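You operate a simulated robot arm through the tools that you are given. There is no shell and no other tool. Be economical: measure what you need, move in short steps, check, and stop when the job is done.

The job below is to be done with a simulated robot arm. You get a single attempt, and the scene is never put back.

Task
Measure the open jar on the refractometer, then dilute it by the chart.
Fine: dab a drop on with the dropper, shut the cover, press READ; the dropper goes back in its pot, the spout swings back. Set down upright: glass dropper. Where these are worked on the way, their far stop is far enough and under half their travel is too little: swing spout.

It is judged by the outcome, as a careful person would: the job done as asked, and still so three seconds after it is handed in. It fails if anything else is knocked over, pushed out of place, dropped, spilled or broken. A push-on lid holds only when it is set on centred and level and pressed home; a screw cap is set on level and turned clockwise until tight.

Robot
A 6-joint arm with a two-finger parallel gripper, fixed in place. Base frame: the origin is at the foot of the arm, x ahead of it, y to its left, z up; the work surface is at about z = 860. Units: mm, degrees, N and s.
With the tool pointing down near the work surface it reaches from about 240 to 640 mm from the base axis. Its first joint turns from -66.0 to 66.0 degrees. Payload 2.7 kg.
Tool frame: the origin (TCP) lies between the finger pads and is the grasp point; the fingertips stand 23 mm ahead of it; z points along the fingers, y is the line along which they close. The gripper opens to 94 mm. The fingers are 38 mm wide and 10 mm thick; the gripper's body (54 by 96 mm) begins 39 mm behind the TCP.
Orientation is told as [roll, pitch, yaw] about the base's x, y, z axes, in that order, counted from this pose: with the fingers straight down and closing along the base's y, the tool's x points along the base's -x, its y along +y and its z along -z.

Tools
- The arm moves only by the tool move_arm. Its argument "moves" is a list of rows, each a list of 3 entries, a list of its own where there are three numbers: the turn, a rotation vector about the tool's x, y, z in units of 45 degrees (1.0 is 45 degrees), then the shift along the tool's x, y, z in units of 200 mm (1.0 is 200 mm), then the opening, from 0 (shut) to 1 (fully open). In form: [[[rx, ry, rz], [tx, ty, tz], grip], ...]. A call has 1 to 12 rows; each row is the pose to reach, as a shift and turn from the pose commanded when the call began, along the tool's axes at that moment. A call with a number of a shift or a turn outside -1 to 1 is refused whole. Rows are played at 5 a second. More than 50 mm and 8.6 degrees between two rows, or a gripper value outside its range, and nothing of the call is played. A pose out of reach is approached as far as the arm can. The call stops where the force on the tool passes 90 N (or 10 N more than at its start, if that is more) or the arm is blocked; 0.2 s more then pass. The fingers move at their own pace (about 45 mm/s each) and stop on an object; they squeeze with about 40 N. The grip force told is the motor's: it shows also when the fingers shut on nothing. Time passes only in rows, and 0.2 s behind the last, so rows that repeat a pose let the fingers close. It gives the time, the measured TCP pose, the force on the tool (base axes), the opening and the grip force at its end, in the units of the frame above (readings bear some noise), with the torque about the TCP (base axes, N m) and any sound that the robot's microphone picked up, and new pictures: "views" is both (left out), scene, wrist or none.
- Cameras (640 x 400 px; columns grow to the right, rows downward): "scene" is fixed at [70, -423.9, 1411.6]; the picture's right is [0.83, -0.55, 0.00], its down [-0.27, -0.41, -0.87] and it looks along [0.48, 0.72, -0.49] (base axes); focal length 297 px, centre (320, 200). "wrist" rides on the gripper at [86, 16, -74] in the tool frame; the picture's right is [-0.18, 0.98, 0.00], its down [-0.58, -0.11, -0.81] and it looks along [-0.79, -0.15, 0.59] (tool axes); focal length 243 px, centre (320, 200). There is no depth. A picture from a camera that has moved, and an enlarged one, comes with that camera's place and axes in the base frame and with its lens.
- close_up(camera, box): a new picture of the part [left, top, right, bottom] of that camera's present view, enlarged. No time passes.
- sign_off(): hands the job in; it is judged then, once.

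Go step by step. Nothing tells you positions but the pictures and the camera data: compare them with the known pose of the tool, close in by small moves and look again before you grip or let go. The budget is 120 turns and 200 pictures, counting those below and the enlarged ones. Unless the task says otherwise, let go and move clear before handing in, and close with one line.

The tools are called after "Call:" by a JSON object that holds its "name" and its "arguments". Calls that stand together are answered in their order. move_arm: Moves the arm, as the interface text tells. Its arguments: {"type":"object","properties":{"moves":{"type":"array"},"views":{"type":"string","enum":["both","scene","wrist","none"]}},"required":["moves"]} The other tools are called the same way: close_up (camera, box) takes an enlarged picture of a part of a camera's view; sign_off () hands the job in.

At the start:

```text
time: 0.0
tcp_pos: [386.6, -117.1, 1230.8]
tool_rot: [0.1, 0.0, 0.0]
wrist_force: [0.4, -0.2, -0.3]
moment: [0.0, -0.01, 0.01]
gripper_width: 94.0
finger_force: 0.0
```

scene: 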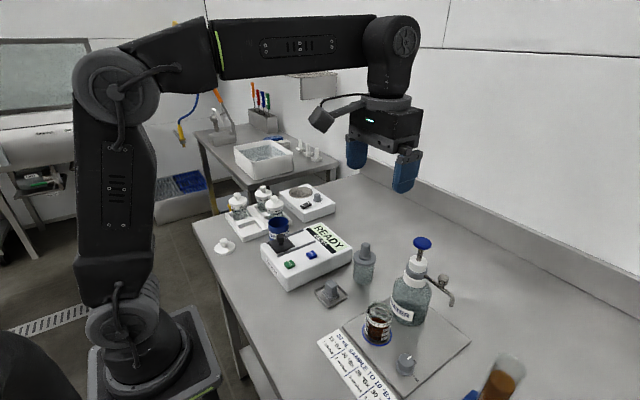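
wrist: 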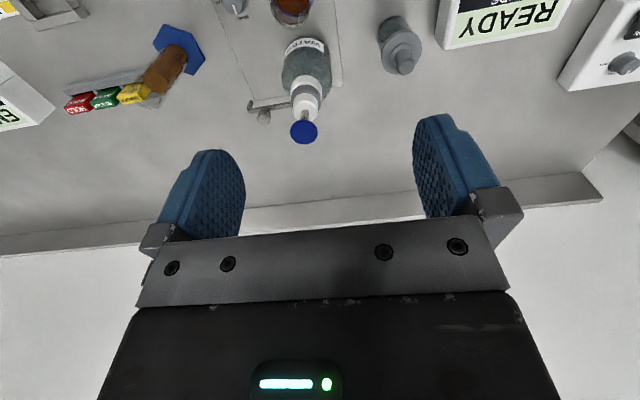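

I see a refractometer reading READY, a dropper in a pot, a jar, a dispenser bottle with a swing spout, and a chart on the bench. I'll enlarge these parts first.

Call:
{"name": "close_up", "arguments": {"camera": "scene", "box": [300, 220, 480, 400]}}

Call:
{"name": "close_up", "arguments": {"camera": "scene", "box": [220, 180, 380, 300]}}

Call:
{"name": "close_up", "arguments": {"camera": "scene", "box": [310, 320, 430, 400]}}

```text
2.22 times, centred on (390, 310) of scene
camera zoom: at [70.0, -423.9, 1411.6], right [0.83, -0.55, 0.0], down [-0.27, -0.41, -0.87], along [0.48, 0.72, -0.49], focal length 660 px, centre (164, -44)
```

zoom: 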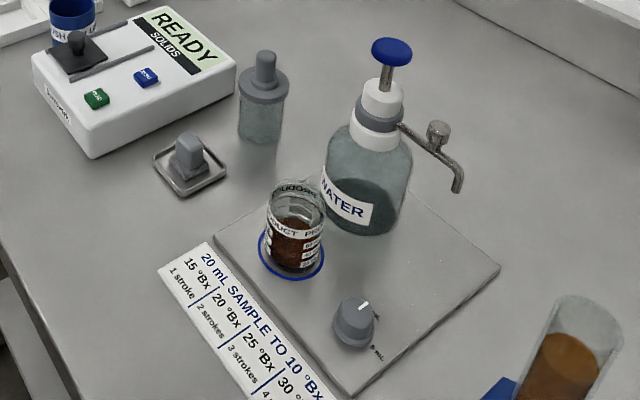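

```text
3.33 times, centred on (300, 240) of scene
camera zoom: at [70.0, -423.9, 1411.6], right [0.83, -0.55, 0.0], down [-0.27, -0.41, -0.87], along [0.48, 0.72, -0.49], focal length 991 px, centre (387, 67)
```

zoom: 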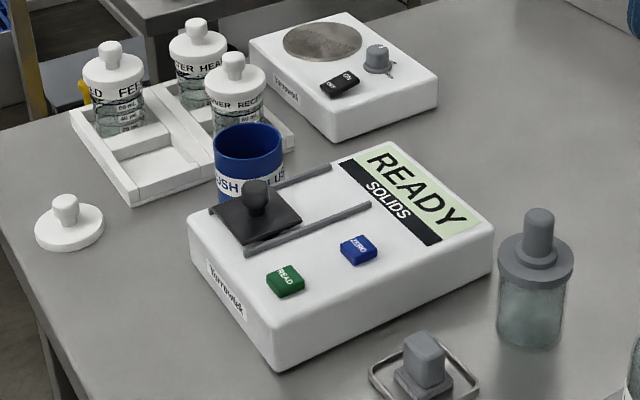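

```text
5.00 times, centred on (370, 360) of scene
camera zoom: at [70.0, -423.9, 1411.6], right [0.83, -0.55, 0.0], down [-0.27, -0.41, -0.87], along [0.48, 0.72, -0.49], focal length 1486 px, centre (70, -600)
```

zoom: 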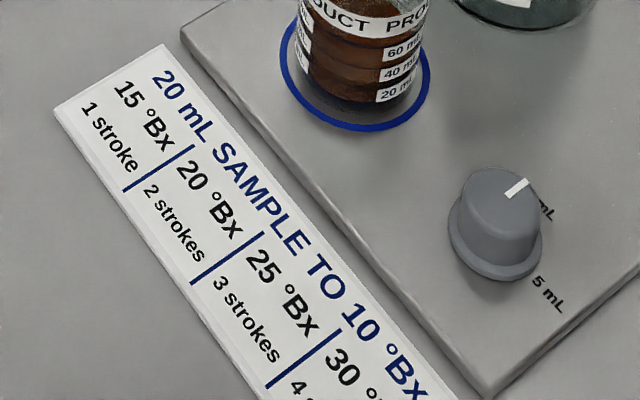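

Call:
{"name": "move_arm", "arguments": {"moves": [[[0, 0.15, 0], [0.08, 0, 0.08], 1], [[0, 0.3, 0], [0.16, 0, 0.16], 1], [[0, 0.45, 0], [0.24, 0, 0.24], 1], [[0, 0.6, 0], [0.32, 0, 0.32], 1], [[0, 0.75, 0], [0.4, 0, 0.4], 1], [[0, 0.75, 0], [0.4, 0, 0.4], 1]]}}

```text
time: 1.4
tcp_pos: [306.0, -115.1, 1149.7]
tool_rot: [0.0, 33.8, 0.0]
wrist_force: [-0.8, 0.3, -0.6]
moment: [0.0, 0.04, 0.02]
gripper_width: 93.8
finger_force: 0.0
camera wrist: at [275.2, -100.7, 1260.4], right [0.15, 0.98, -0.1], down [0.93, -0.11, 0.35], along [0.33, -0.15, -0.93], focal length 243 px, centre (320, 200)
```

scene: 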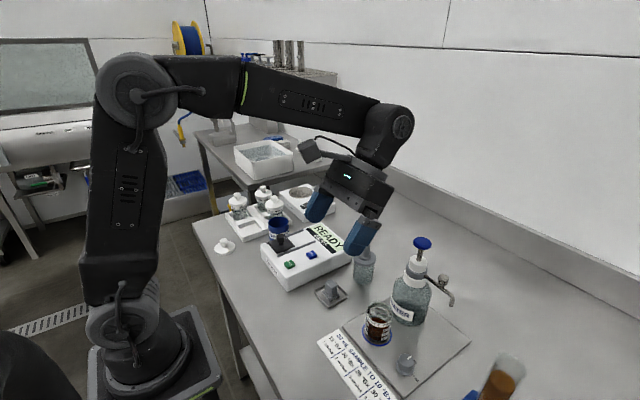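
wrist: 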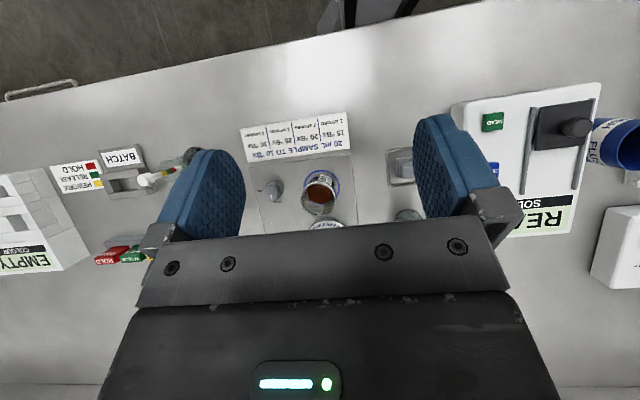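

The wrist camera now looks down on the jar, the chart and the refractometer. I'll enlarge those.

Call:
{"name": "close_up", "arguments": {"camera": "wrist", "box": [235, 105, 435, 230]}}

Call:
{"name": "close_up", "arguments": {"camera": "wrist", "box": [440, 70, 640, 195]}}

Call:
{"name": "close_up", "arguments": {"camera": "wrist", "box": [0, 130, 200, 280]}}

```text
3.20 times, centred on (335, 168) of wrist
camera zoom: at [275.2, -100.7, 1260.4], right [0.15, 0.98, -0.1], down [0.93, -0.11, 0.35], along [0.33, -0.15, -0.93], focal length 776 px, centre (272, 304)
```

zoom: 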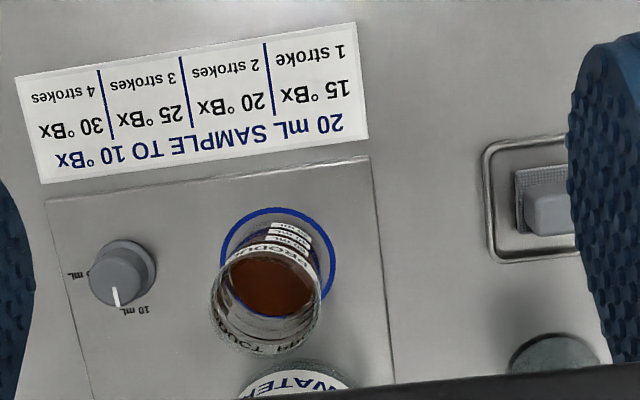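

```text
3.20 times, centred on (540, 132) of wrist
camera zoom: at [275.2, -100.7, 1260.4], right [0.15, 0.98, -0.1], down [0.93, -0.11, 0.35], along [0.33, -0.15, -0.93], focal length 776 px, centre (-384, 416)
```

zoom: 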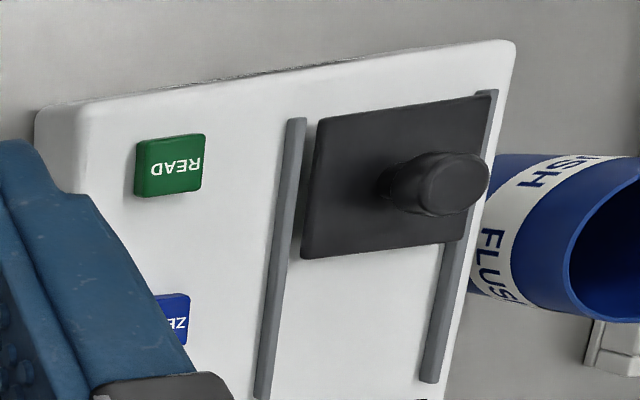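

```text
2.67 times, centred on (100, 205) of wrist
camera zoom: at [275.2, -100.7, 1260.4], right [0.15, 0.98, -0.1], down [0.93, -0.11, 0.35], along [0.33, -0.15, -0.93], focal length 647 px, centre (907, 187)
```

zoom: 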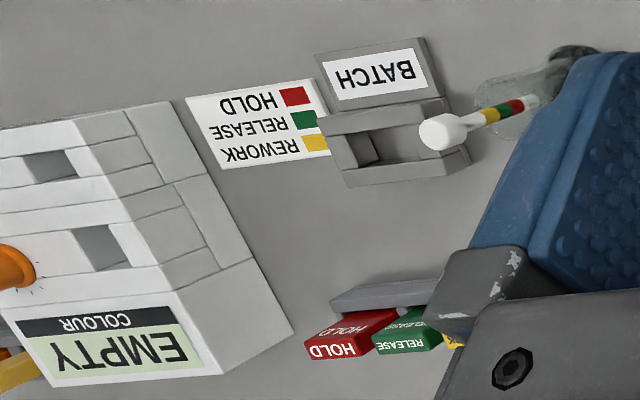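

Call:
{"name": "close_up", "arguments": {"camera": "scene", "box": [357, 290, 405, 350]}}

Call:
{"name": "close_up", "arguments": {"camera": "scene", "box": [310, 235, 390, 315]}}

Call:
{"name": "close_up", "arguments": {"camera": "scene", "box": [380, 230, 470, 330]}}

Call:
{"name": "close_up", "arguments": {"camera": "scene", "box": [380, 340, 440, 385]}}

```text
6.67 times, centred on (381, 320) of scene
camera zoom: at [70.0, -423.9, 1411.6], right [0.83, -0.55, 0.0], down [-0.27, -0.41, -0.87], along [0.48, 0.72, -0.49], focal length 1981 px, centre (-87, -600)
```

zoom: 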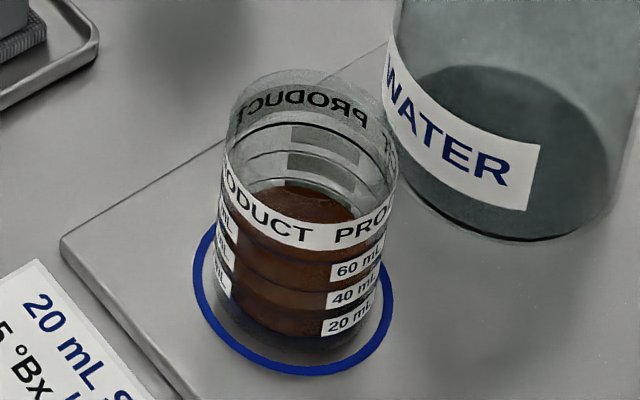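

```text
5.00 times, centred on (350, 275) of scene
camera zoom: at [70.0, -423.9, 1411.6], right [0.83, -0.55, 0.0], down [-0.27, -0.41, -0.87], along [0.48, 0.72, -0.49], focal length 1486 px, centre (170, -175)
```

zoom: 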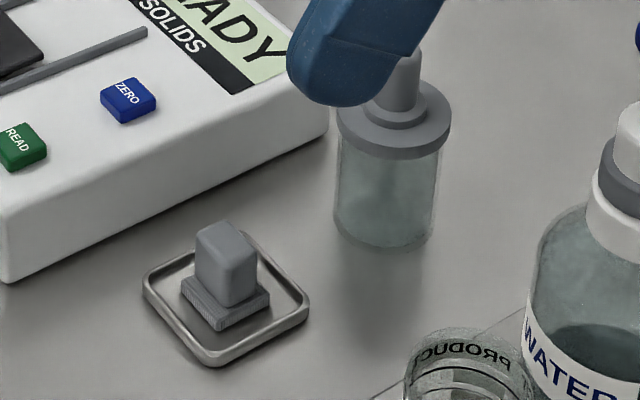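

```text
4.00 times, centred on (425, 280) of scene
camera zoom: at [70.0, -423.9, 1411.6], right [0.83, -0.55, 0.0], down [-0.27, -0.41, -0.87], along [0.48, 0.72, -0.49], focal length 1189 px, centre (-100, -120)
```

zoom: 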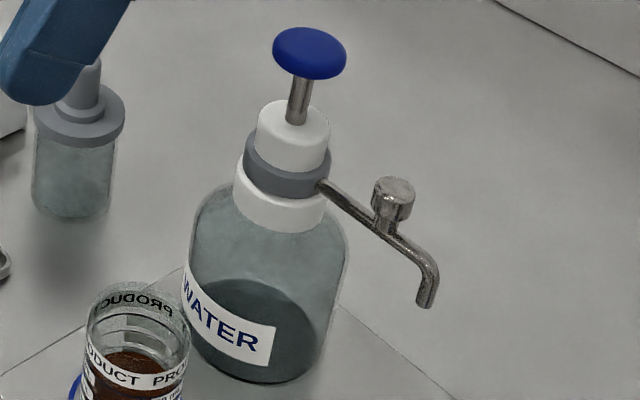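

```text
8.89 times, centred on (410, 362) of scene
camera zoom: at [70.0, -423.9, 1411.6], right [0.83, -0.55, 0.0], down [-0.27, -0.41, -0.87], along [0.48, 0.72, -0.49], focal length 2642 px, centre (-480, -1244)
```

zoom: 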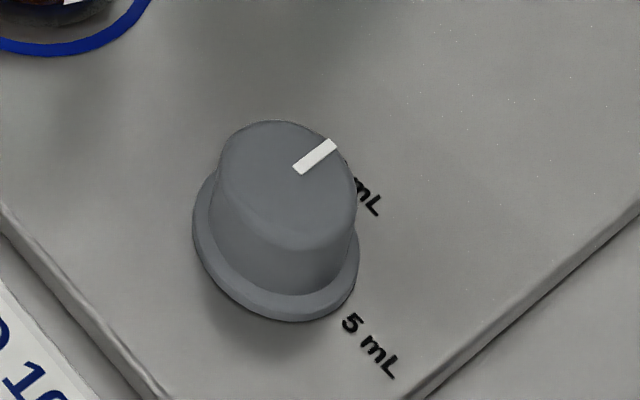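

The chart is for 20 mL samples, but the jar may hold more, so I need a side view of the level. I'm bringing the wrist lower and tilting it.

Call:
{"name": "move_arm", "arguments": {"moves": [[[0, -0.125, 0], [-0.04, -0.042, 0.124], 1], [[0, -0.25, 0], [-0.08, -0.083, 0.248], 1], [[0, -0.375, 0], [-0.119, -0.125, 0.372], 1], [[0, -0.5, 0], [-0.159, -0.167, 0.495], 1], [[0, -0.625, 0], [-0.198, -0.208, 0.62], 1], [[0, -0.75, 0], [-0.238, -0.25, 0.743], 1], [[0, -0.75, 0], [-0.238, -0.25, 0.743], 1]]}}

```text
time: 3.0
tcp_pos: [263.8, -164.3, 999.8]
tool_rot: [0.0, -0.1, 0.0]
wrist_force: [0.2, -1.1, 0.6]
moment: [0.0, -0.01, -0.01]
gripper_width: 94.0
finger_force: 0.1
camera wrist: at [176.7, -150.9, 1074.3], right [0.18, 0.98, 0.0], down [0.58, -0.11, 0.81], along [0.79, -0.15, -0.59], focal length 243 px, centre (320, 200)
```

scene: 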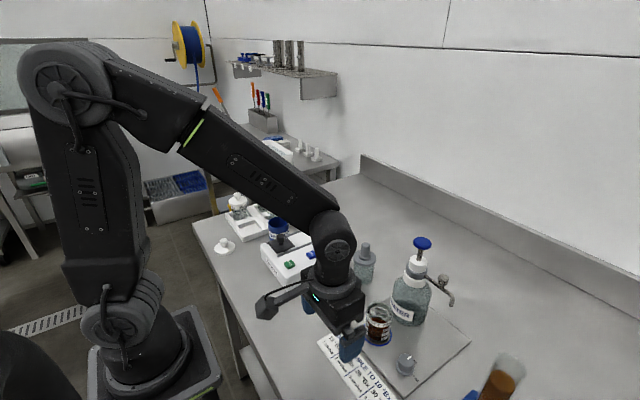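
wrist: 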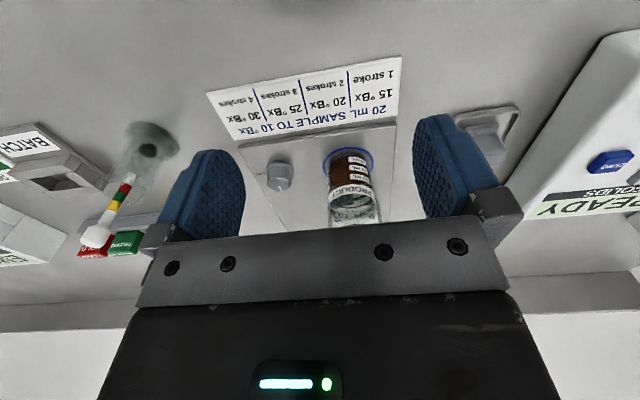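

Call:
{"name": "close_up", "arguments": {"camera": "wrist", "box": [300, 135, 400, 230]}}

Call:
{"name": "close_up", "arguments": {"camera": "wrist", "box": [240, 140, 320, 200]}}

```text
4.21 times, centred on (350, 182) of wrist
camera zoom: at [176.7, -150.9, 1074.3], right [0.18, 0.98, 0.0], down [0.58, -0.11, 0.81], along [0.79, -0.15, -0.59], focal length 1022 px, centre (194, 274)
```

zoom: 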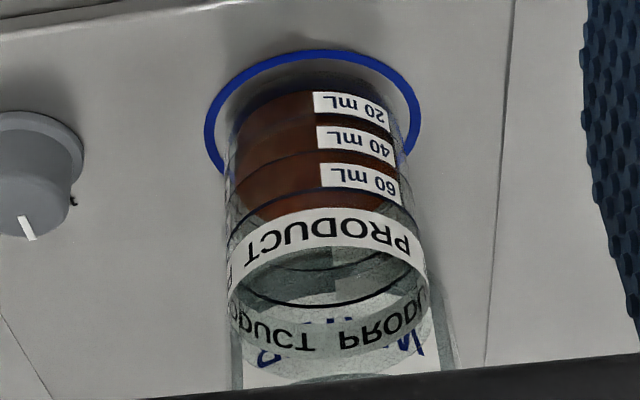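

```text
6.67 times, centred on (280, 170) of wrist
camera zoom: at [176.7, -150.9, 1074.3], right [0.18, 0.98, 0.0], down [0.58, -0.11, 0.81], along [0.79, -0.15, -0.59], focal length 1618 px, centre (587, 400)
```

zoom: 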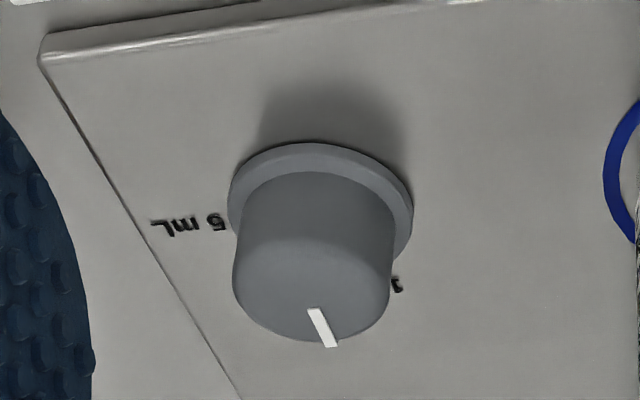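

The jar holds 20 mL and the stroke knob stands at 10 mL, so the chart applies directly. Next I'll move left to look at the dropper pot and the refractometer.

Call:
{"name": "move_arm", "arguments": {"moves": [[[0, 0, 0], [-0.03, 0.2, -0.06], 1], [[0, 0, 0], [-0.05, 0.4, -0.12], 1], [[0, 0, 0], [-0.07, 0.6, -0.18], 1], [[0, 0, 0], [-0.1, 0.8, -0.25], 1], [[0, 0, 0], [-0.13, 1.0, -0.3], 1], [[0, 0, 0], [-0.13, 1.0, -0.3], 1]], "views": "wrist"}}

Call:
{"name": "move_arm", "arguments": {"moves": [[[0, 0, 0], [0, 0.2, 0], 1], [[0, 0, 0], [0, 0.4, 0], 1], [[0, 0, 0], [0, 0.5, 0], 1], [[0, 0, 0], [0, 0.5, 0], 1]], "views": "wrist"}}

```text
time: 4.4
tcp_pos: [290.0, 34.1, 1060.8]
tool_rot: [0.0, 0.0, 0.0]
wrist_force: [0.4, 0.5, 0.4]
moment: [0.0, 0.01, 0.0]
gripper_width: 94.1
finger_force: 0.0
camera wrist: at [203.4, 48.9, 1136.8], right [0.18, 0.98, 0.0], down [0.58, -0.11, 0.81], along [0.79, -0.15, -0.59], focal length 243 px, centre (320, 200)
```

wrist: 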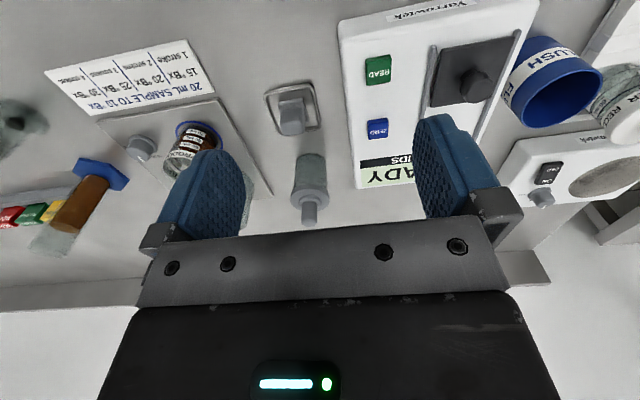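

```text
time: 5.4
tcp_pos: [288.7, 135.2, 1060.8]
tool_rot: [-0.1, 0.0, 0.1]
wrist_force: [-0.4, 0.2, -0.4]
moment: [-0.01, 0.03, 0.0]
gripper_width: 94.0
finger_force: 0.0
camera wrist: at [202.1, 149.1, 1135.4], right [0.18, 0.98, 0.0], down [0.58, -0.11, 0.81], along [0.79, -0.15, -0.59], focal length 243 px, centre (320, 200)
```

wrist: 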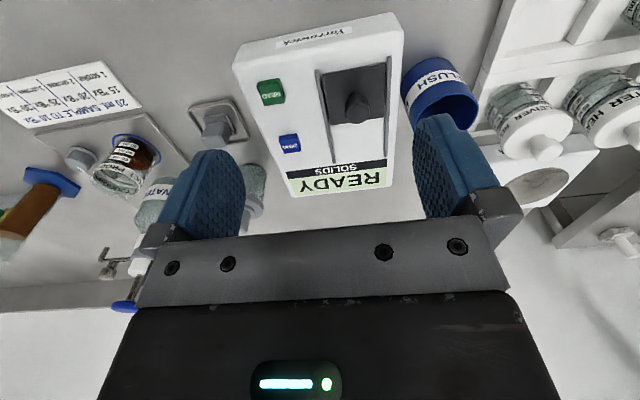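

Call:
{"name": "close_up", "arguments": {"camera": "wrist", "box": [225, 10, 415, 130]}}

Call:
{"name": "close_up", "arguments": {"camera": "wrist", "box": [170, 90, 420, 210]}}

Call:
{"name": "close_up", "arguments": {"camera": "scene", "box": [250, 210, 360, 300]}}

```text
3.33 times, centred on (320, 70) of wrist
camera zoom: at [202.1, 149.1, 1135.4], right [0.18, 0.98, 0.0], down [0.58, -0.11, 0.81], along [0.79, -0.15, -0.59], focal length 809 px, centre (320, 633)
```

zoom: 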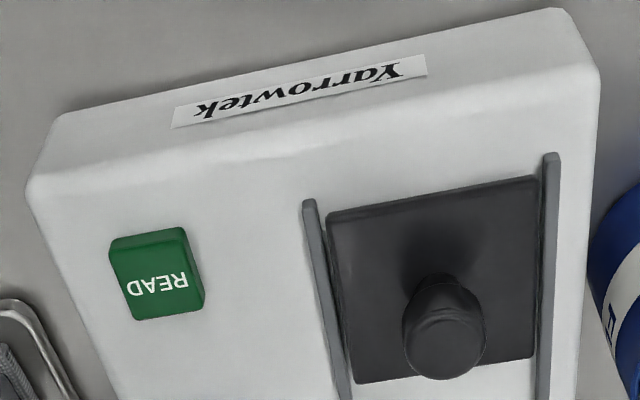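

```text
2.56 times, centred on (295, 150) of wrist
camera zoom: at [202.1, 149.1, 1135.4], right [0.18, 0.98, 0.0], down [0.58, -0.11, 0.81], along [0.79, -0.15, -0.59], focal length 621 px, centre (384, 328)
```

zoom: 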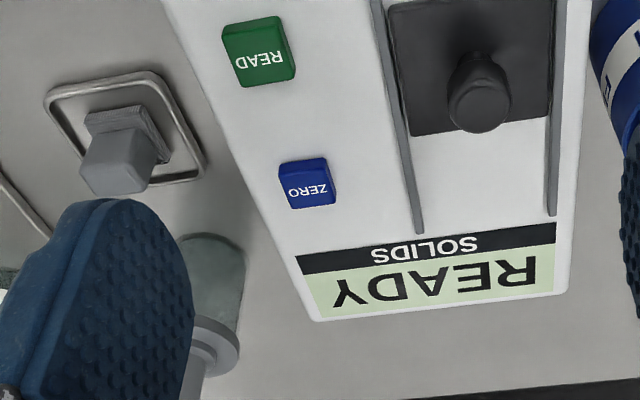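

```text
4.44 times, centred on (305, 255) of scene
camera zoom: at [70.0, -423.8, 1411.6], right [0.83, -0.55, 0.0], down [-0.27, -0.41, -0.87], along [0.48, 0.72, -0.49], focal length 1321 px, centre (387, -44)
```

zoom: 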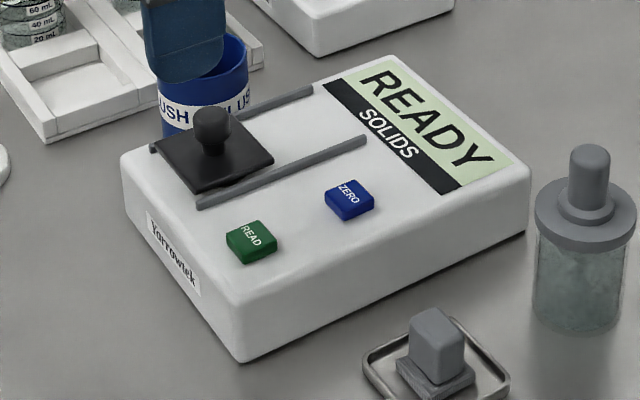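

Triangulating, the cover knob's top is at about (334, 159, 940), the READ button at (317, 81, 917), and the rails run along +x. I'll line up above the cover knob with the fingers part open.

Call:
{"name": "move_arm", "arguments": {"moves": [[[0, 0, 0], [-0.1, 0.06, 0.05], 0.5], [[0, 0, 0], [-0.229, 0.119, 0.15], 0.5], [[0, 0, 0], [-0.229, 0.119, 0.35], 0.5], [[0, 0, 0], [-0.229, 0.119, 0.45], 0.5], [[0, 0, 0], [-0.229, 0.119, 0.45], 0.5]]}}

```text
time: 6.6
tcp_pos: [335.9, 157.5, 971.5]
tool_rot: [0.0, -0.1, -0.2]
wrist_force: [-0.6, 0.2, -0.1]
moment: [0.0, -0.03, -0.02]
gripper_width: 47.1
finger_force: 0.1
camera wrist: at [249.2, 172.0, 1046.6], right [0.18, 0.98, 0.0], down [0.58, -0.11, 0.81], along [0.79, -0.15, -0.59], focal length 243 px, centre (320, 200)
```

scene: 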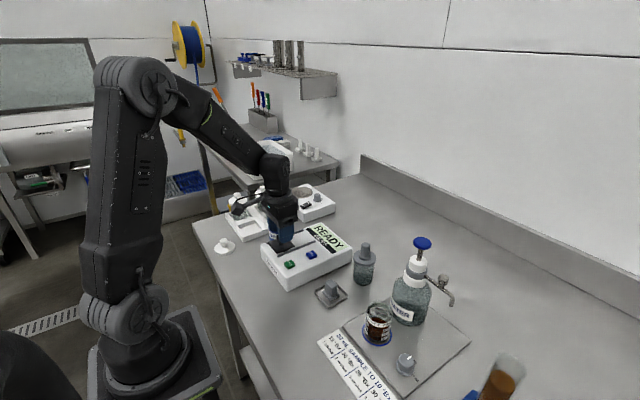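
wrist: 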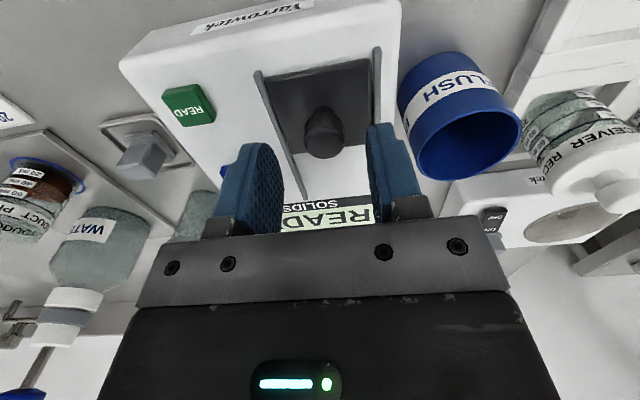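

Call:
{"name": "move_arm", "arguments": {"moves": [[[0, 0, 0], [0, 0, 0.07], 0.5], [[0, 0, 0], [0, 0, 0.135], 0.5], [[0, 0, 0], [0, 0, 0.135], 0.0], [[0, 0, 0], [0, 0, 0.135], 0.0], [[0, 0, 0], [0, 0, 0.135], 0.0]]}}

```text
time: 7.8
tcp_pos: [336.8, 160.6, 944.9]
tool_rot: [0.3, -0.2, 0.2]
wrist_force: [-0.6, 33.4, -7.6]
moment: [0.33, 0.19, -0.02]
gripper_width: 20.6
finger_force: 44.4
camera wrist: at [249.9, 174.0, 1019.4], right [0.18, 0.98, 0.01], down [0.58, -0.11, 0.81], along [0.8, -0.14, -0.59], focal length 243 px, centre (320, 200)
```

scene: 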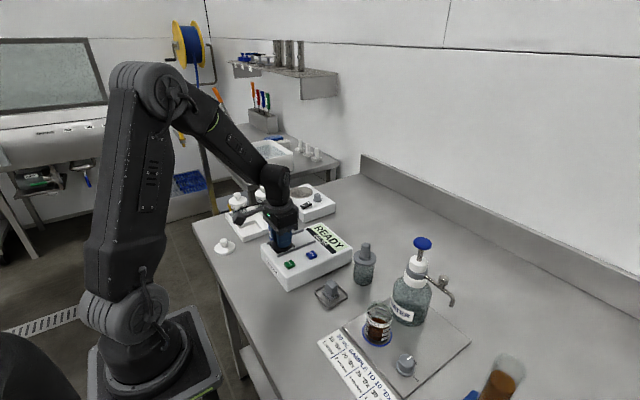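
wrist: 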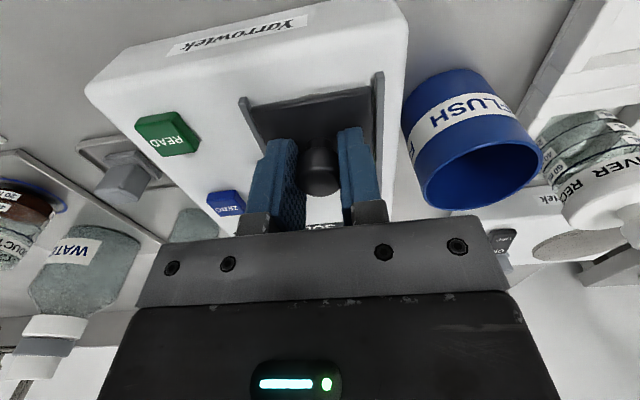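

The knob is gripped, with some sideways load; I'll ease 4 mm in +y and slide the cover toward the display.

Call:
{"name": "move_arm", "arguments": {"moves": [[[0, 0, 0], [0, 0.02, 0], 0], [[0, 0, 0], [-0.05, 0.02, 0], 0], [[0, 0, 0], [-0.1, 0.02, 0], 0], [[0, 0, 0], [-0.15, 0.02, 0], 0], [[0, 0, 0], [-0.2, 0.02, 0], 0], [[0, 0, 0], [-0.25, 0.02, 0], 0], [[0, 0, 0], [-0.3, 0.02, 0], 0]]}}

```text
time: 9.4
tcp_pos: [394.7, 160.7, 944.6]
tool_rot: [0.0, -0.1, 0.0]
wrist_force: [-8.7, -18.8, 29.2]
moment: [-0.23, -0.68, -0.01]
gripper_width: 20.8
finger_force: 44.4
camera wrist: at [308.4, 174.7, 1019.6], right [0.18, 0.98, 0.0], down [0.58, -0.11, 0.81], along [0.79, -0.15, -0.59], focal length 243 px, centre (320, 200)
```

scene: 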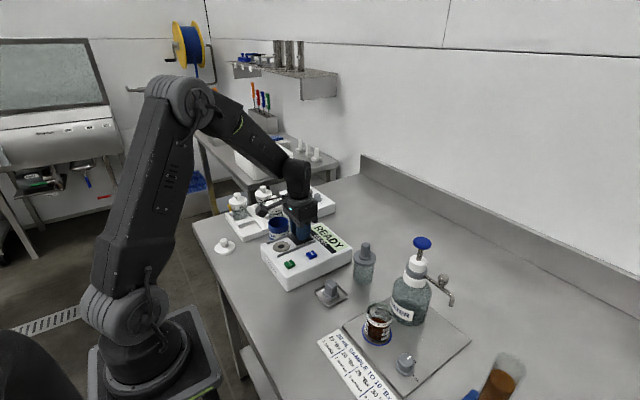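
wrist: 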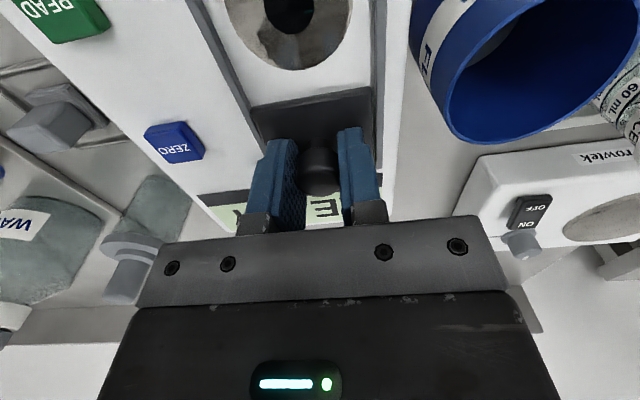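

The cover is open and the prism shows. I'll let go, lift and look.

Call:
{"name": "move_arm", "arguments": {"moves": [[[0, 0, 0], [0, 0, 0], 0.45], [[0, 0, 0], [0, 0, 0], 0.45], [[0, 0, 0], [0, 0, -0.1], 0.5], [[0, 0, 0], [0.1, 0, -0.3], 0.7], [[0, 0, 0], [0.3, 0, -0.5], 1], [[0, 0, 0], [0.5, 0, -0.6], 1], [[0, 0, 0], [0.5, 0, -0.6], 1]], "views": "wrist"}}

Call:
{"name": "close_up", "arguments": {"camera": "wrist", "box": [240, 0, 440, 125]}}

Call:
{"name": "close_up", "arguments": {"camera": "scene", "box": [250, 210, 360, 300]}}

```text
refused: row 5 steps farther than a row can; nothing moved
```

```text
3.20 times, centred on (340, 62) of wrist
camera zoom: at [308.4, 174.7, 1019.6], right [0.18, 0.98, 0.0], down [0.58, -0.11, 0.81], along [0.79, -0.15, -0.59], focal length 776 px, centre (256, 640)
```

zoom: 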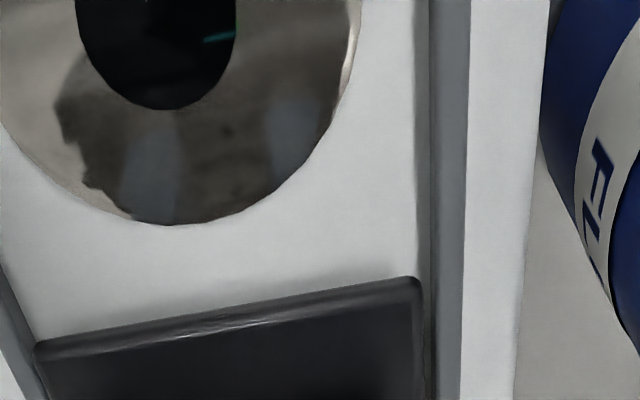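

```text
4.44 times, centred on (305, 255) of scene
camera zoom: at [69.3, -424.5, 1411.5], right [0.83, -0.55, 0.0], down [-0.27, -0.41, -0.87], along [0.48, 0.72, -0.49], focal length 1321 px, centre (387, -44)
```

zoom: 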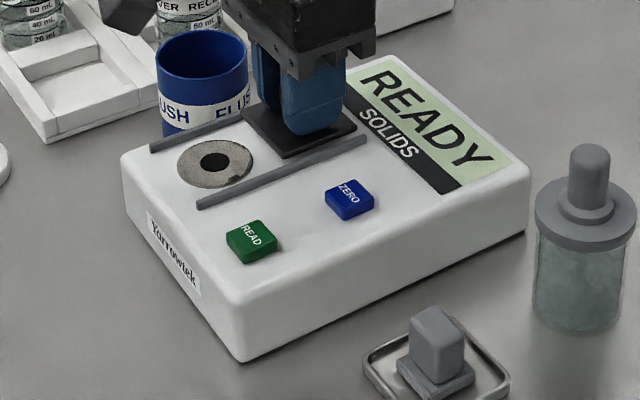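

Call:
{"name": "move_arm", "arguments": {"moves": [[[0, 0, 0], [0, 0, 0], 0.45], [[0, 0, 0], [0, 0, 0], 0.45], [[0, 0, 0], [0, 0, -0.1], 0.5], [[0, 0, 0], [0.1, 0, -0.28], 0.7], [[0, 0, 0], [0.27, 0, -0.4], 1], [[0, 0, 0], [0.45, 0, -0.5], 1], [[0, 0, 0], [0.45, 0, -0.5], 1]], "views": "wrist"}}

Call:
{"name": "close_up", "arguments": {"camera": "wrist", "box": [240, 0, 440, 125]}}

```text
time: 11.0
tcp_pos: [303.7, 158.1, 1041.7]
tool_rot: [0.1, 0.0, 0.0]
wrist_force: [0.4, -0.7, -0.7]
moment: [0.0, -0.03, 0.0]
gripper_width: 93.9
finger_force: 0.0
camera wrist: at [217.2, 173.5, 1115.7], right [0.18, 0.98, 0.0], down [0.58, -0.11, 0.81], along [0.79, -0.15, -0.59], focal length 243 px, centre (320, 200)
```

wrist: 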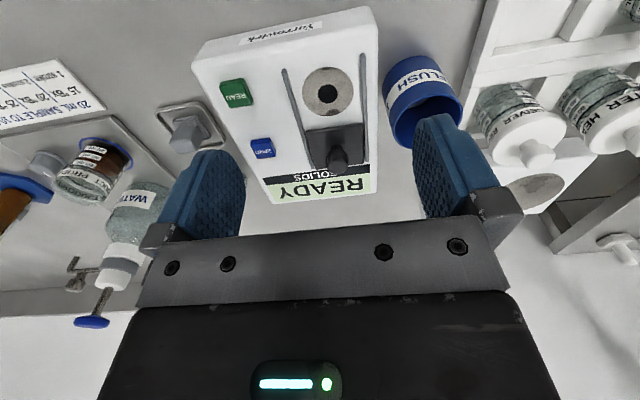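

```text
3.20 times, centred on (340, 62) of wrist
camera zoom: at [217.2, 173.5, 1115.7], right [0.18, 0.98, 0.0], down [0.58, -0.11, 0.81], along [0.79, -0.15, -0.59], focal length 776 px, centre (256, 640)
```

zoom: 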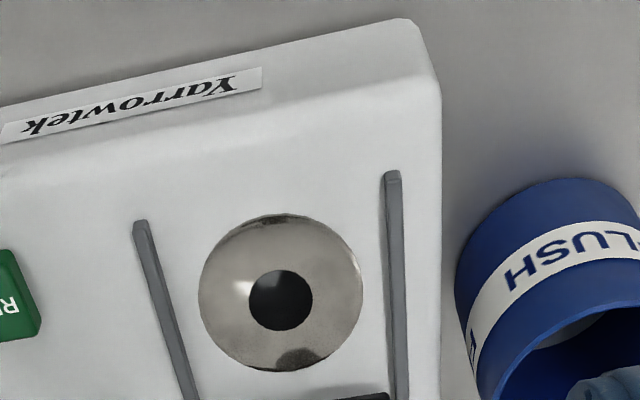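

The prism is at about (334.5, 160, 909). Now I'll move over for a look at the dropper pot.

Call:
{"name": "move_arm", "arguments": {"moves": [[[0, 0, 0], [0, -0.2, -0.05], 1], [[0, 0, 0], [0, -0.4, -0.05], 1], [[0, 0, 0], [0, -0.6, -0.05], 1], [[0, 0, 0], [0, -0.75, -0.05], 1], [[0, 0, 0], [0, -0.75, -0.05], 1]], "views": "wrist"}}

Call:
{"name": "close_up", "arguments": {"camera": "wrist", "box": [240, 110, 420, 230]}}

Call:
{"name": "close_up", "arguments": {"camera": "scene", "box": [335, 230, 395, 290]}}

```text
time: 12.2
tcp_pos: [305.1, 7.2, 1050.9]
tool_rot: [0.0, 0.0, 0.0]
wrist_force: [0.6, -0.8, 0.3]
moment: [-0.01, 0.02, -0.02]
gripper_width: 94.3
finger_force: 0.0
camera wrist: at [217.8, 22.0, 1125.3], right [0.18, 0.98, 0.0], down [0.58, -0.11, 0.81], along [0.79, -0.15, -0.59], focal length 243 px, centre (320, 200)
```

wrist: 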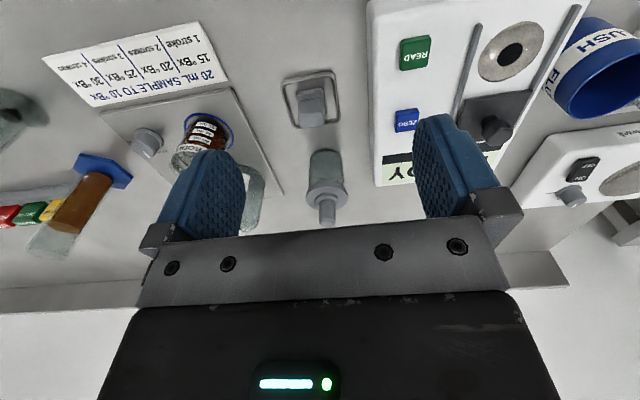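

```text
3.33 times, centred on (330, 170) of wrist
camera zoom: at [217.8, 22.0, 1125.3], right [0.18, 0.98, 0.0], down [0.58, -0.11, 0.81], along [0.79, -0.15, -0.59], focal length 809 px, centre (287, 300)
```

zoom: 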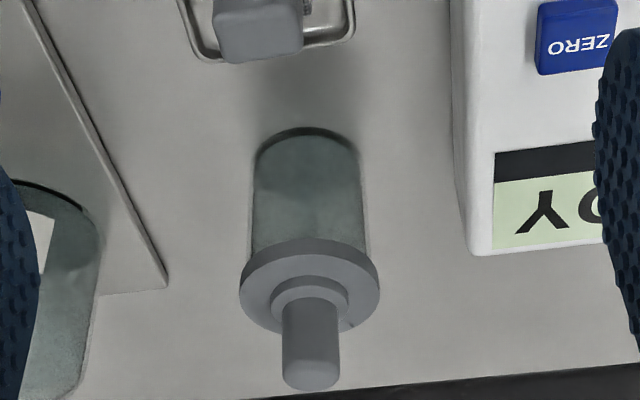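

```text
6.67 times, centred on (365, 260) of scene
camera zoom: at [70.0, -423.9, 1411.6], right [0.83, -0.55, 0.0], down [-0.27, -0.41, -0.87], along [0.48, 0.72, -0.49], focal length 1981 px, centre (20, -200)
```

zoom: 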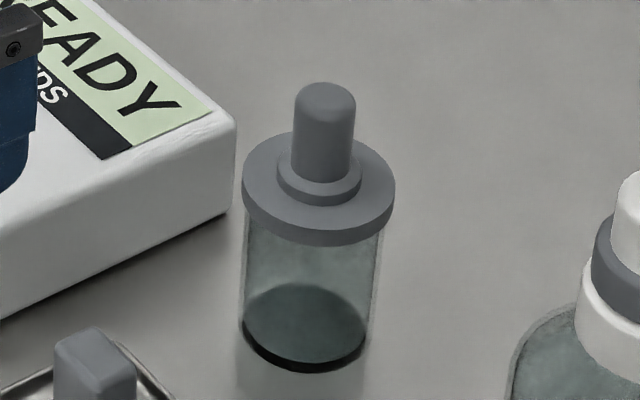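

The dropper bulb's top is at about (470.5, -17, 973). I'll move above it with the fingers half open.

Call:
{"name": "move_arm", "arguments": {"moves": [[[0, 0, 0], [-0.2, -0.03, 0], 0.6], [[0, 0, 0], [-0.4, -0.06, 0], 0.6], [[0, 0, 0], [-0.6, -0.1, 0], 0.6], [[0, 0, 0], [-0.8, -0.122, 0], 0.6], [[0, 0, 0], [-0.827, -0.122, 0.2], 0.6], [[0, 0, 0], [-0.827, -0.122, 0.25], 0.6], [[0, 0, 0], [-0.827, -0.122, 0.25], 0.6]]}}

Call:
{"name": "close_up", "arguments": {"camera": "wrist", "box": [220, 110, 420, 235]}}

```text
time: 13.8
tcp_pos: [473.5, -15.1, 1001.8]
tool_rot: [0.1, 0.0, 0.0]
wrist_force: [0.7, 0.3, 0.4]
moment: [-0.01, 0.0, -0.01]
gripper_width: 56.5
finger_force: 0.1
camera wrist: at [386.0, 0.4, 1076.7], right [0.18, 0.98, 0.0], down [0.58, -0.11, 0.81], along [0.79, -0.15, -0.59], focal length 243 px, centre (320, 200)
```

scene: 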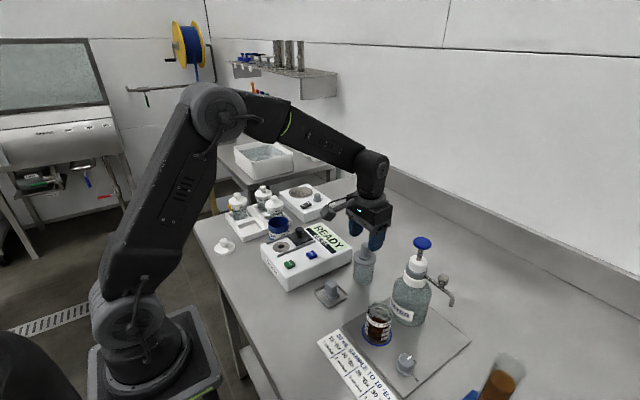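
wrist: 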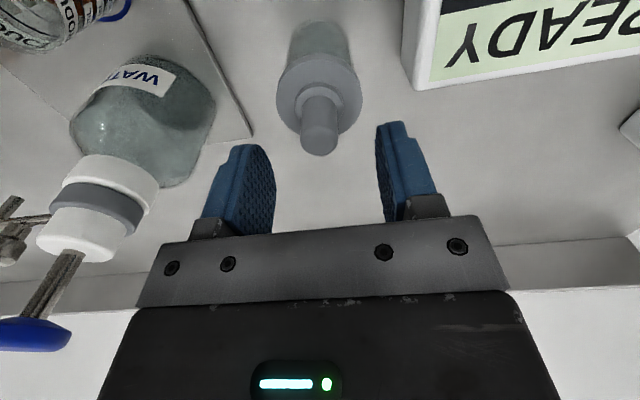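

```text
3.20 times, centred on (320, 172) of wrist
camera zoom: at [386.0, 0.4, 1076.7], right [0.18, 0.98, 0.0], down [0.58, -0.11, 0.81], along [0.79, -0.15, -0.59], focal length 776 px, centre (320, 288)
```

zoom: 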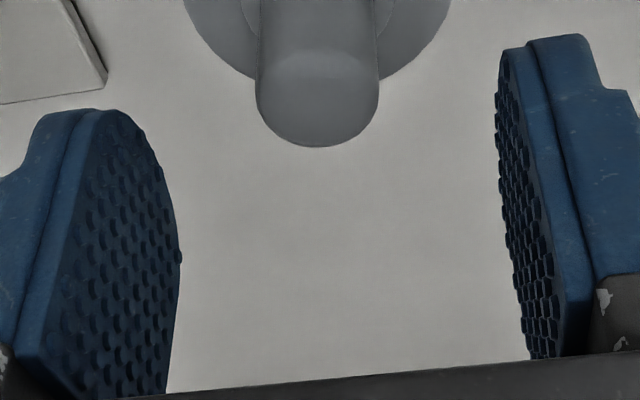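

Call:
{"name": "move_arm", "arguments": {"moves": [[[0, 0, 0], [0, -0.01, 0.09], 0.6], [[0, 0, 0], [0, -0.01, 0.175], 0.6], [[0, 0, 0], [0, -0.01, 0.175], 0.15], [[0, 0, 0], [0, -0.01, 0.175], 0.0], [[0, 0, 0], [0, -0.01, 0.175], 0.0]]}}

```text
time: 15.0
tcp_pos: [471.3, -16.5, 966.6]
tool_rot: [0.0, 0.1, 0.0]
wrist_force: [-0.5, 0.2, 0.0]
moment: [0.05, 0.02, 0.04]
gripper_width: 20.6
finger_force: 38.7
camera wrist: at [384.2, -2.2, 1042.2], right [0.18, 0.98, 0.0], down [0.58, -0.11, 0.81], along [0.79, -0.15, -0.59], focal length 243 px, centre (320, 200)
```

scene: 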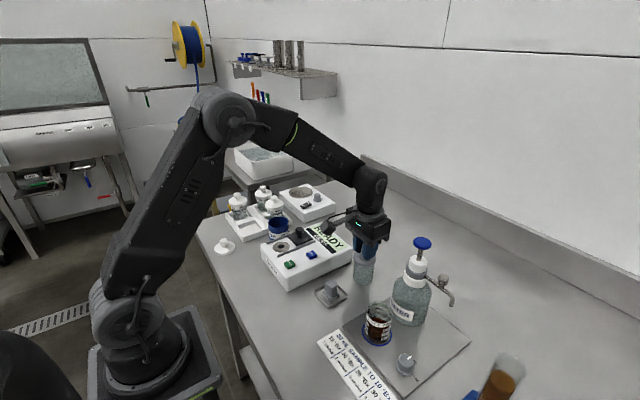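
wrist: 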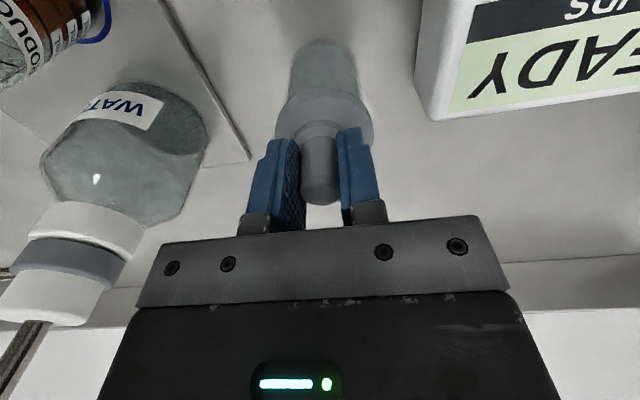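

The dropper is gripped and centred, and its seat is at TCP (471.5, -17, 966.6). Lifting straight up.

Call:
{"name": "move_arm", "arguments": {"moves": [[[0, 0, 0], [0, 0, -0.1], 0], [[0, 0, 0], [0, 0, -0.25], 0], [[0, 0, 0], [0, 0, -0.4], 0], [[0, 0, 0], [0, 0, -0.6], 0], [[0, 0, 0], [0, 0, -0.7], 0], [[0, 0, 0], [0, 0, -0.7], 0]]}}

Call:
{"name": "close_up", "arguments": {"camera": "scene", "box": [335, 180, 425, 290]}}

```text
time: 16.4
tcp_pos: [469.1, -14.5, 1109.6]
tool_rot: [0.0, -0.1, 0.1]
wrist_force: [0.5, -0.5, -0.4]
moment: [0.0, -0.03, -0.01]
gripper_width: 20.3
finger_force: 39.8
camera wrist: at [382.3, 0.1, 1185.0], right [0.18, 0.98, 0.0], down [0.58, -0.11, 0.81], along [0.79, -0.15, -0.59], focal length 243 px, centre (320, 200)
```

scene: 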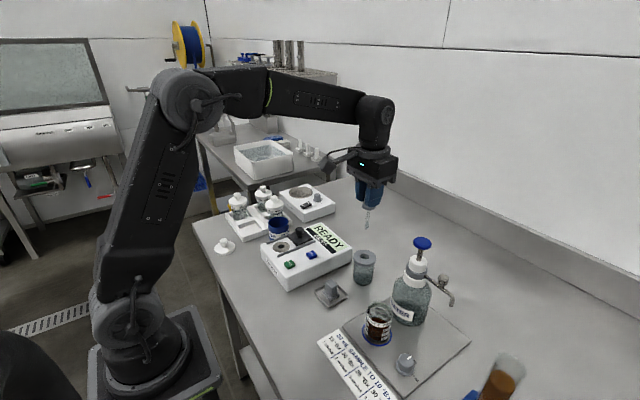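
wrist: 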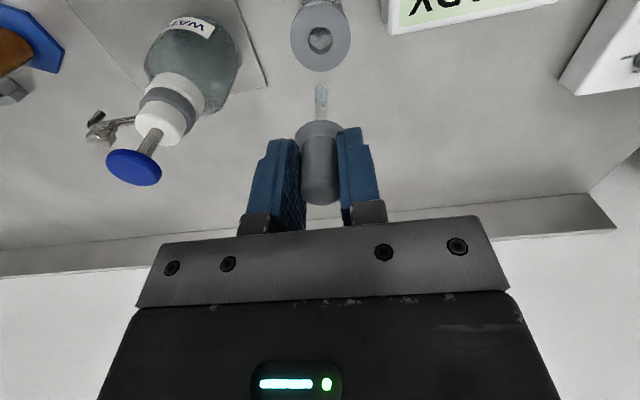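

```text
3.64 times, centred on (380, 235) of scene
camera zoom: at [70.0, -423.9, 1411.6], right [0.83, -0.55, 0.0], down [-0.27, -0.41, -0.87], along [0.48, 0.72, -0.49], focal length 1081 px, centre (102, 73)
```

zoom: 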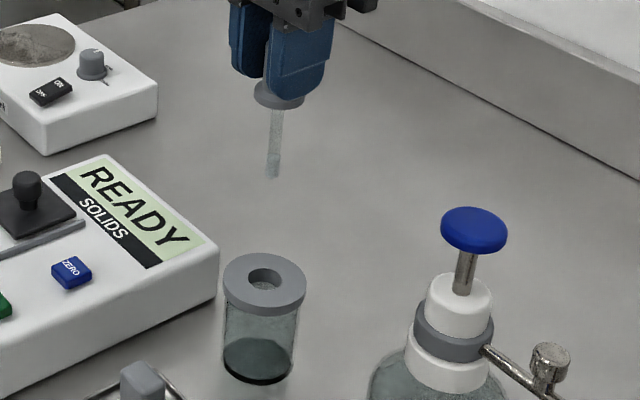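

The tip hangs about 92 mm below the TCP. Next I'll carry it over the jar at about (387, -158) at this height.

Call:
{"name": "move_arm", "arguments": {"moves": [[[0, 0, 0], [0.2, 0, 0], 0], [[0, 0, 0], [0.4, -0.1, 0], 0], [[0, 0, 0], [0.42, -0.32, 0], 0], [[0, 0, 0], [0.42, -0.55, 0], 0], [[0, 0, 0], [0.42, -0.71, 0], 0], [[0, 0, 0], [0.42, -0.71, 0], 0], [[0, 0, 0], [0.42, -0.71, 0], 0]]}}

Call:
{"name": "close_up", "arguments": {"camera": "wrist", "box": [240, 0, 400, 140]}}

Call:
{"name": "close_up", "arguments": {"camera": "scene", "box": [340, 240, 430, 350]}}

```text
time: 18.0
tcp_pos: [389.3, -155.7, 1107.7]
tool_rot: [0.1, 0.0, -0.1]
wrist_force: [0.3, 0.6, -1.1]
moment: [0.04, -0.01, 0.02]
gripper_width: 20.4
finger_force: 40.0
camera wrist: at [302.6, -142.0, 1181.4], right [0.18, 0.98, 0.0], down [0.58, -0.11, 0.81], along [0.79, -0.15, -0.59], focal length 243 px, centre (320, 200)
```

scene: 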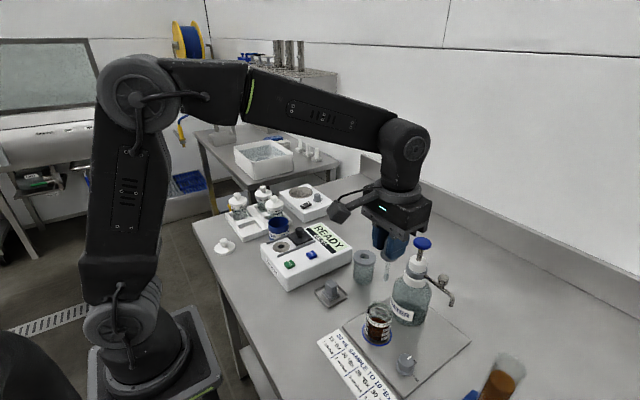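
wrist: 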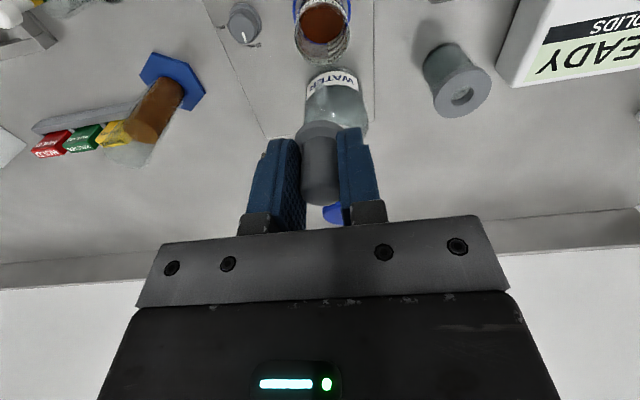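

```text
2.86 times, centred on (320, 70) of wrist
camera zoom: at [302.6, -142.0, 1181.4], right [0.18, 0.98, 0.0], down [0.58, -0.11, 0.81], along [0.79, -0.15, -0.59], focal length 693 px, centre (320, 571)
```

zoom: 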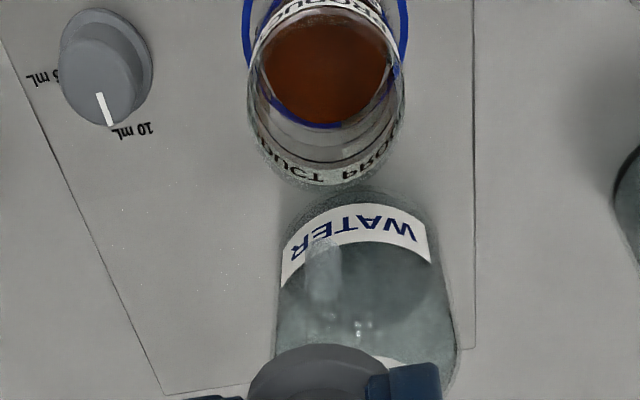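

```text
3.64 times, centred on (385, 295) of scene
camera zoom: at [70.0, -423.9, 1411.6], right [0.83, -0.55, 0.0], down [-0.27, -0.41, -0.87], along [0.48, 0.72, -0.49], focal length 1081 px, centre (84, -146)
```

zoom: 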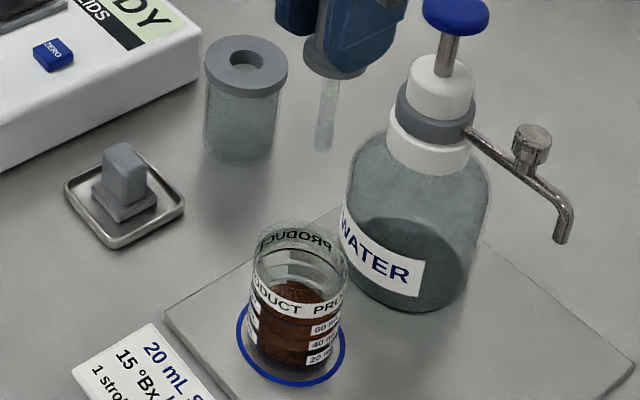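

Jar centre is about (386.5, -156), and the pointer at "10 mL" is confirmed. I'm lowering the tip to just above the rim first to check centring.

Call:
{"name": "move_arm", "arguments": {"moves": [[[0, 0, 0], [0, 0, 0.12], 0], [[0, 0, 0], [0, 0, 0.24], 0], [[0, 0, 0], [0, 0, 0.36], 0], [[0, 0, 0], [0, 0, 0.42], 0], [[0, 0, 0], [0, 0, 0.42], 0]]}}

Call:
{"name": "close_up", "arguments": {"camera": "scene", "box": [340, 250, 430, 350]}}

Call:
{"name": "close_up", "arguments": {"camera": "wrist", "box": [240, 0, 400, 140]}}

```text
time: 19.2
tcp_pos: [387.1, -158.4, 1023.8]
tool_rot: [0.0, -0.1, 0.1]
wrist_force: [0.2, 0.4, -0.2]
moment: [0.01, -0.02, -0.01]
gripper_width: 20.3
finger_force: 40.1
camera wrist: at [300.7, -142.9, 1098.2], right [0.18, 0.98, 0.0], down [0.58, -0.11, 0.81], along [0.79, -0.15, -0.59], focal length 243 px, centre (320, 200)
```

scene: 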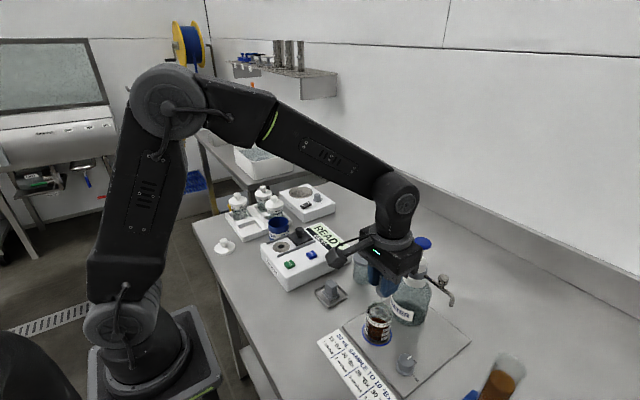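
wrist: 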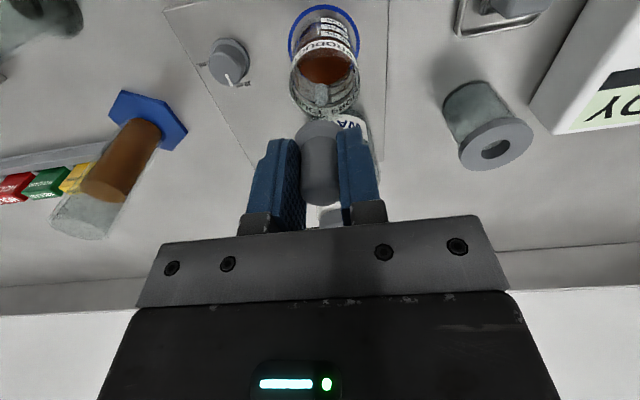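

```text
4.00 times, centred on (385, 300) of scene
camera zoom: at [70.0, -423.9, 1411.6], right [0.83, -0.55, 0.0], down [-0.27, -0.41, -0.87], along [0.48, 0.72, -0.49], focal length 1189 px, centre (60, -200)
```

zoom: 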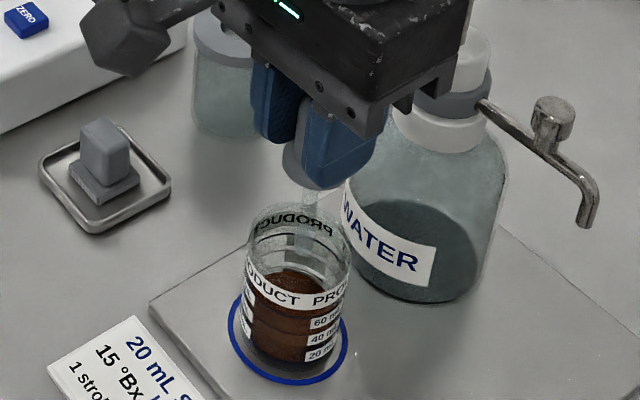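

```text
2.86 times, centred on (320, 70) of wrist
camera zoom: at [300.7, -142.9, 1098.2], right [0.18, 0.98, 0.0], down [0.58, -0.11, 0.81], along [0.79, -0.15, -0.59], focal length 693 px, centre (320, 571)
```

zoom: 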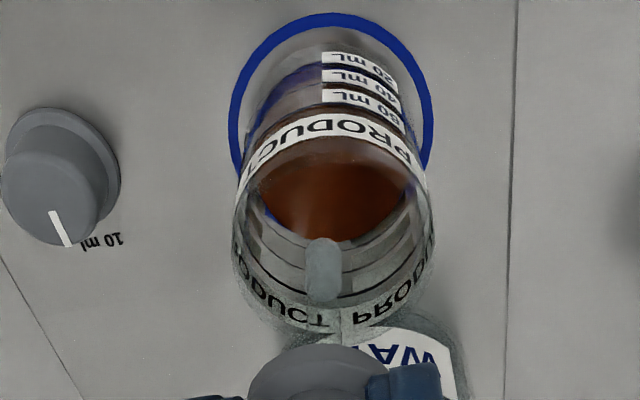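

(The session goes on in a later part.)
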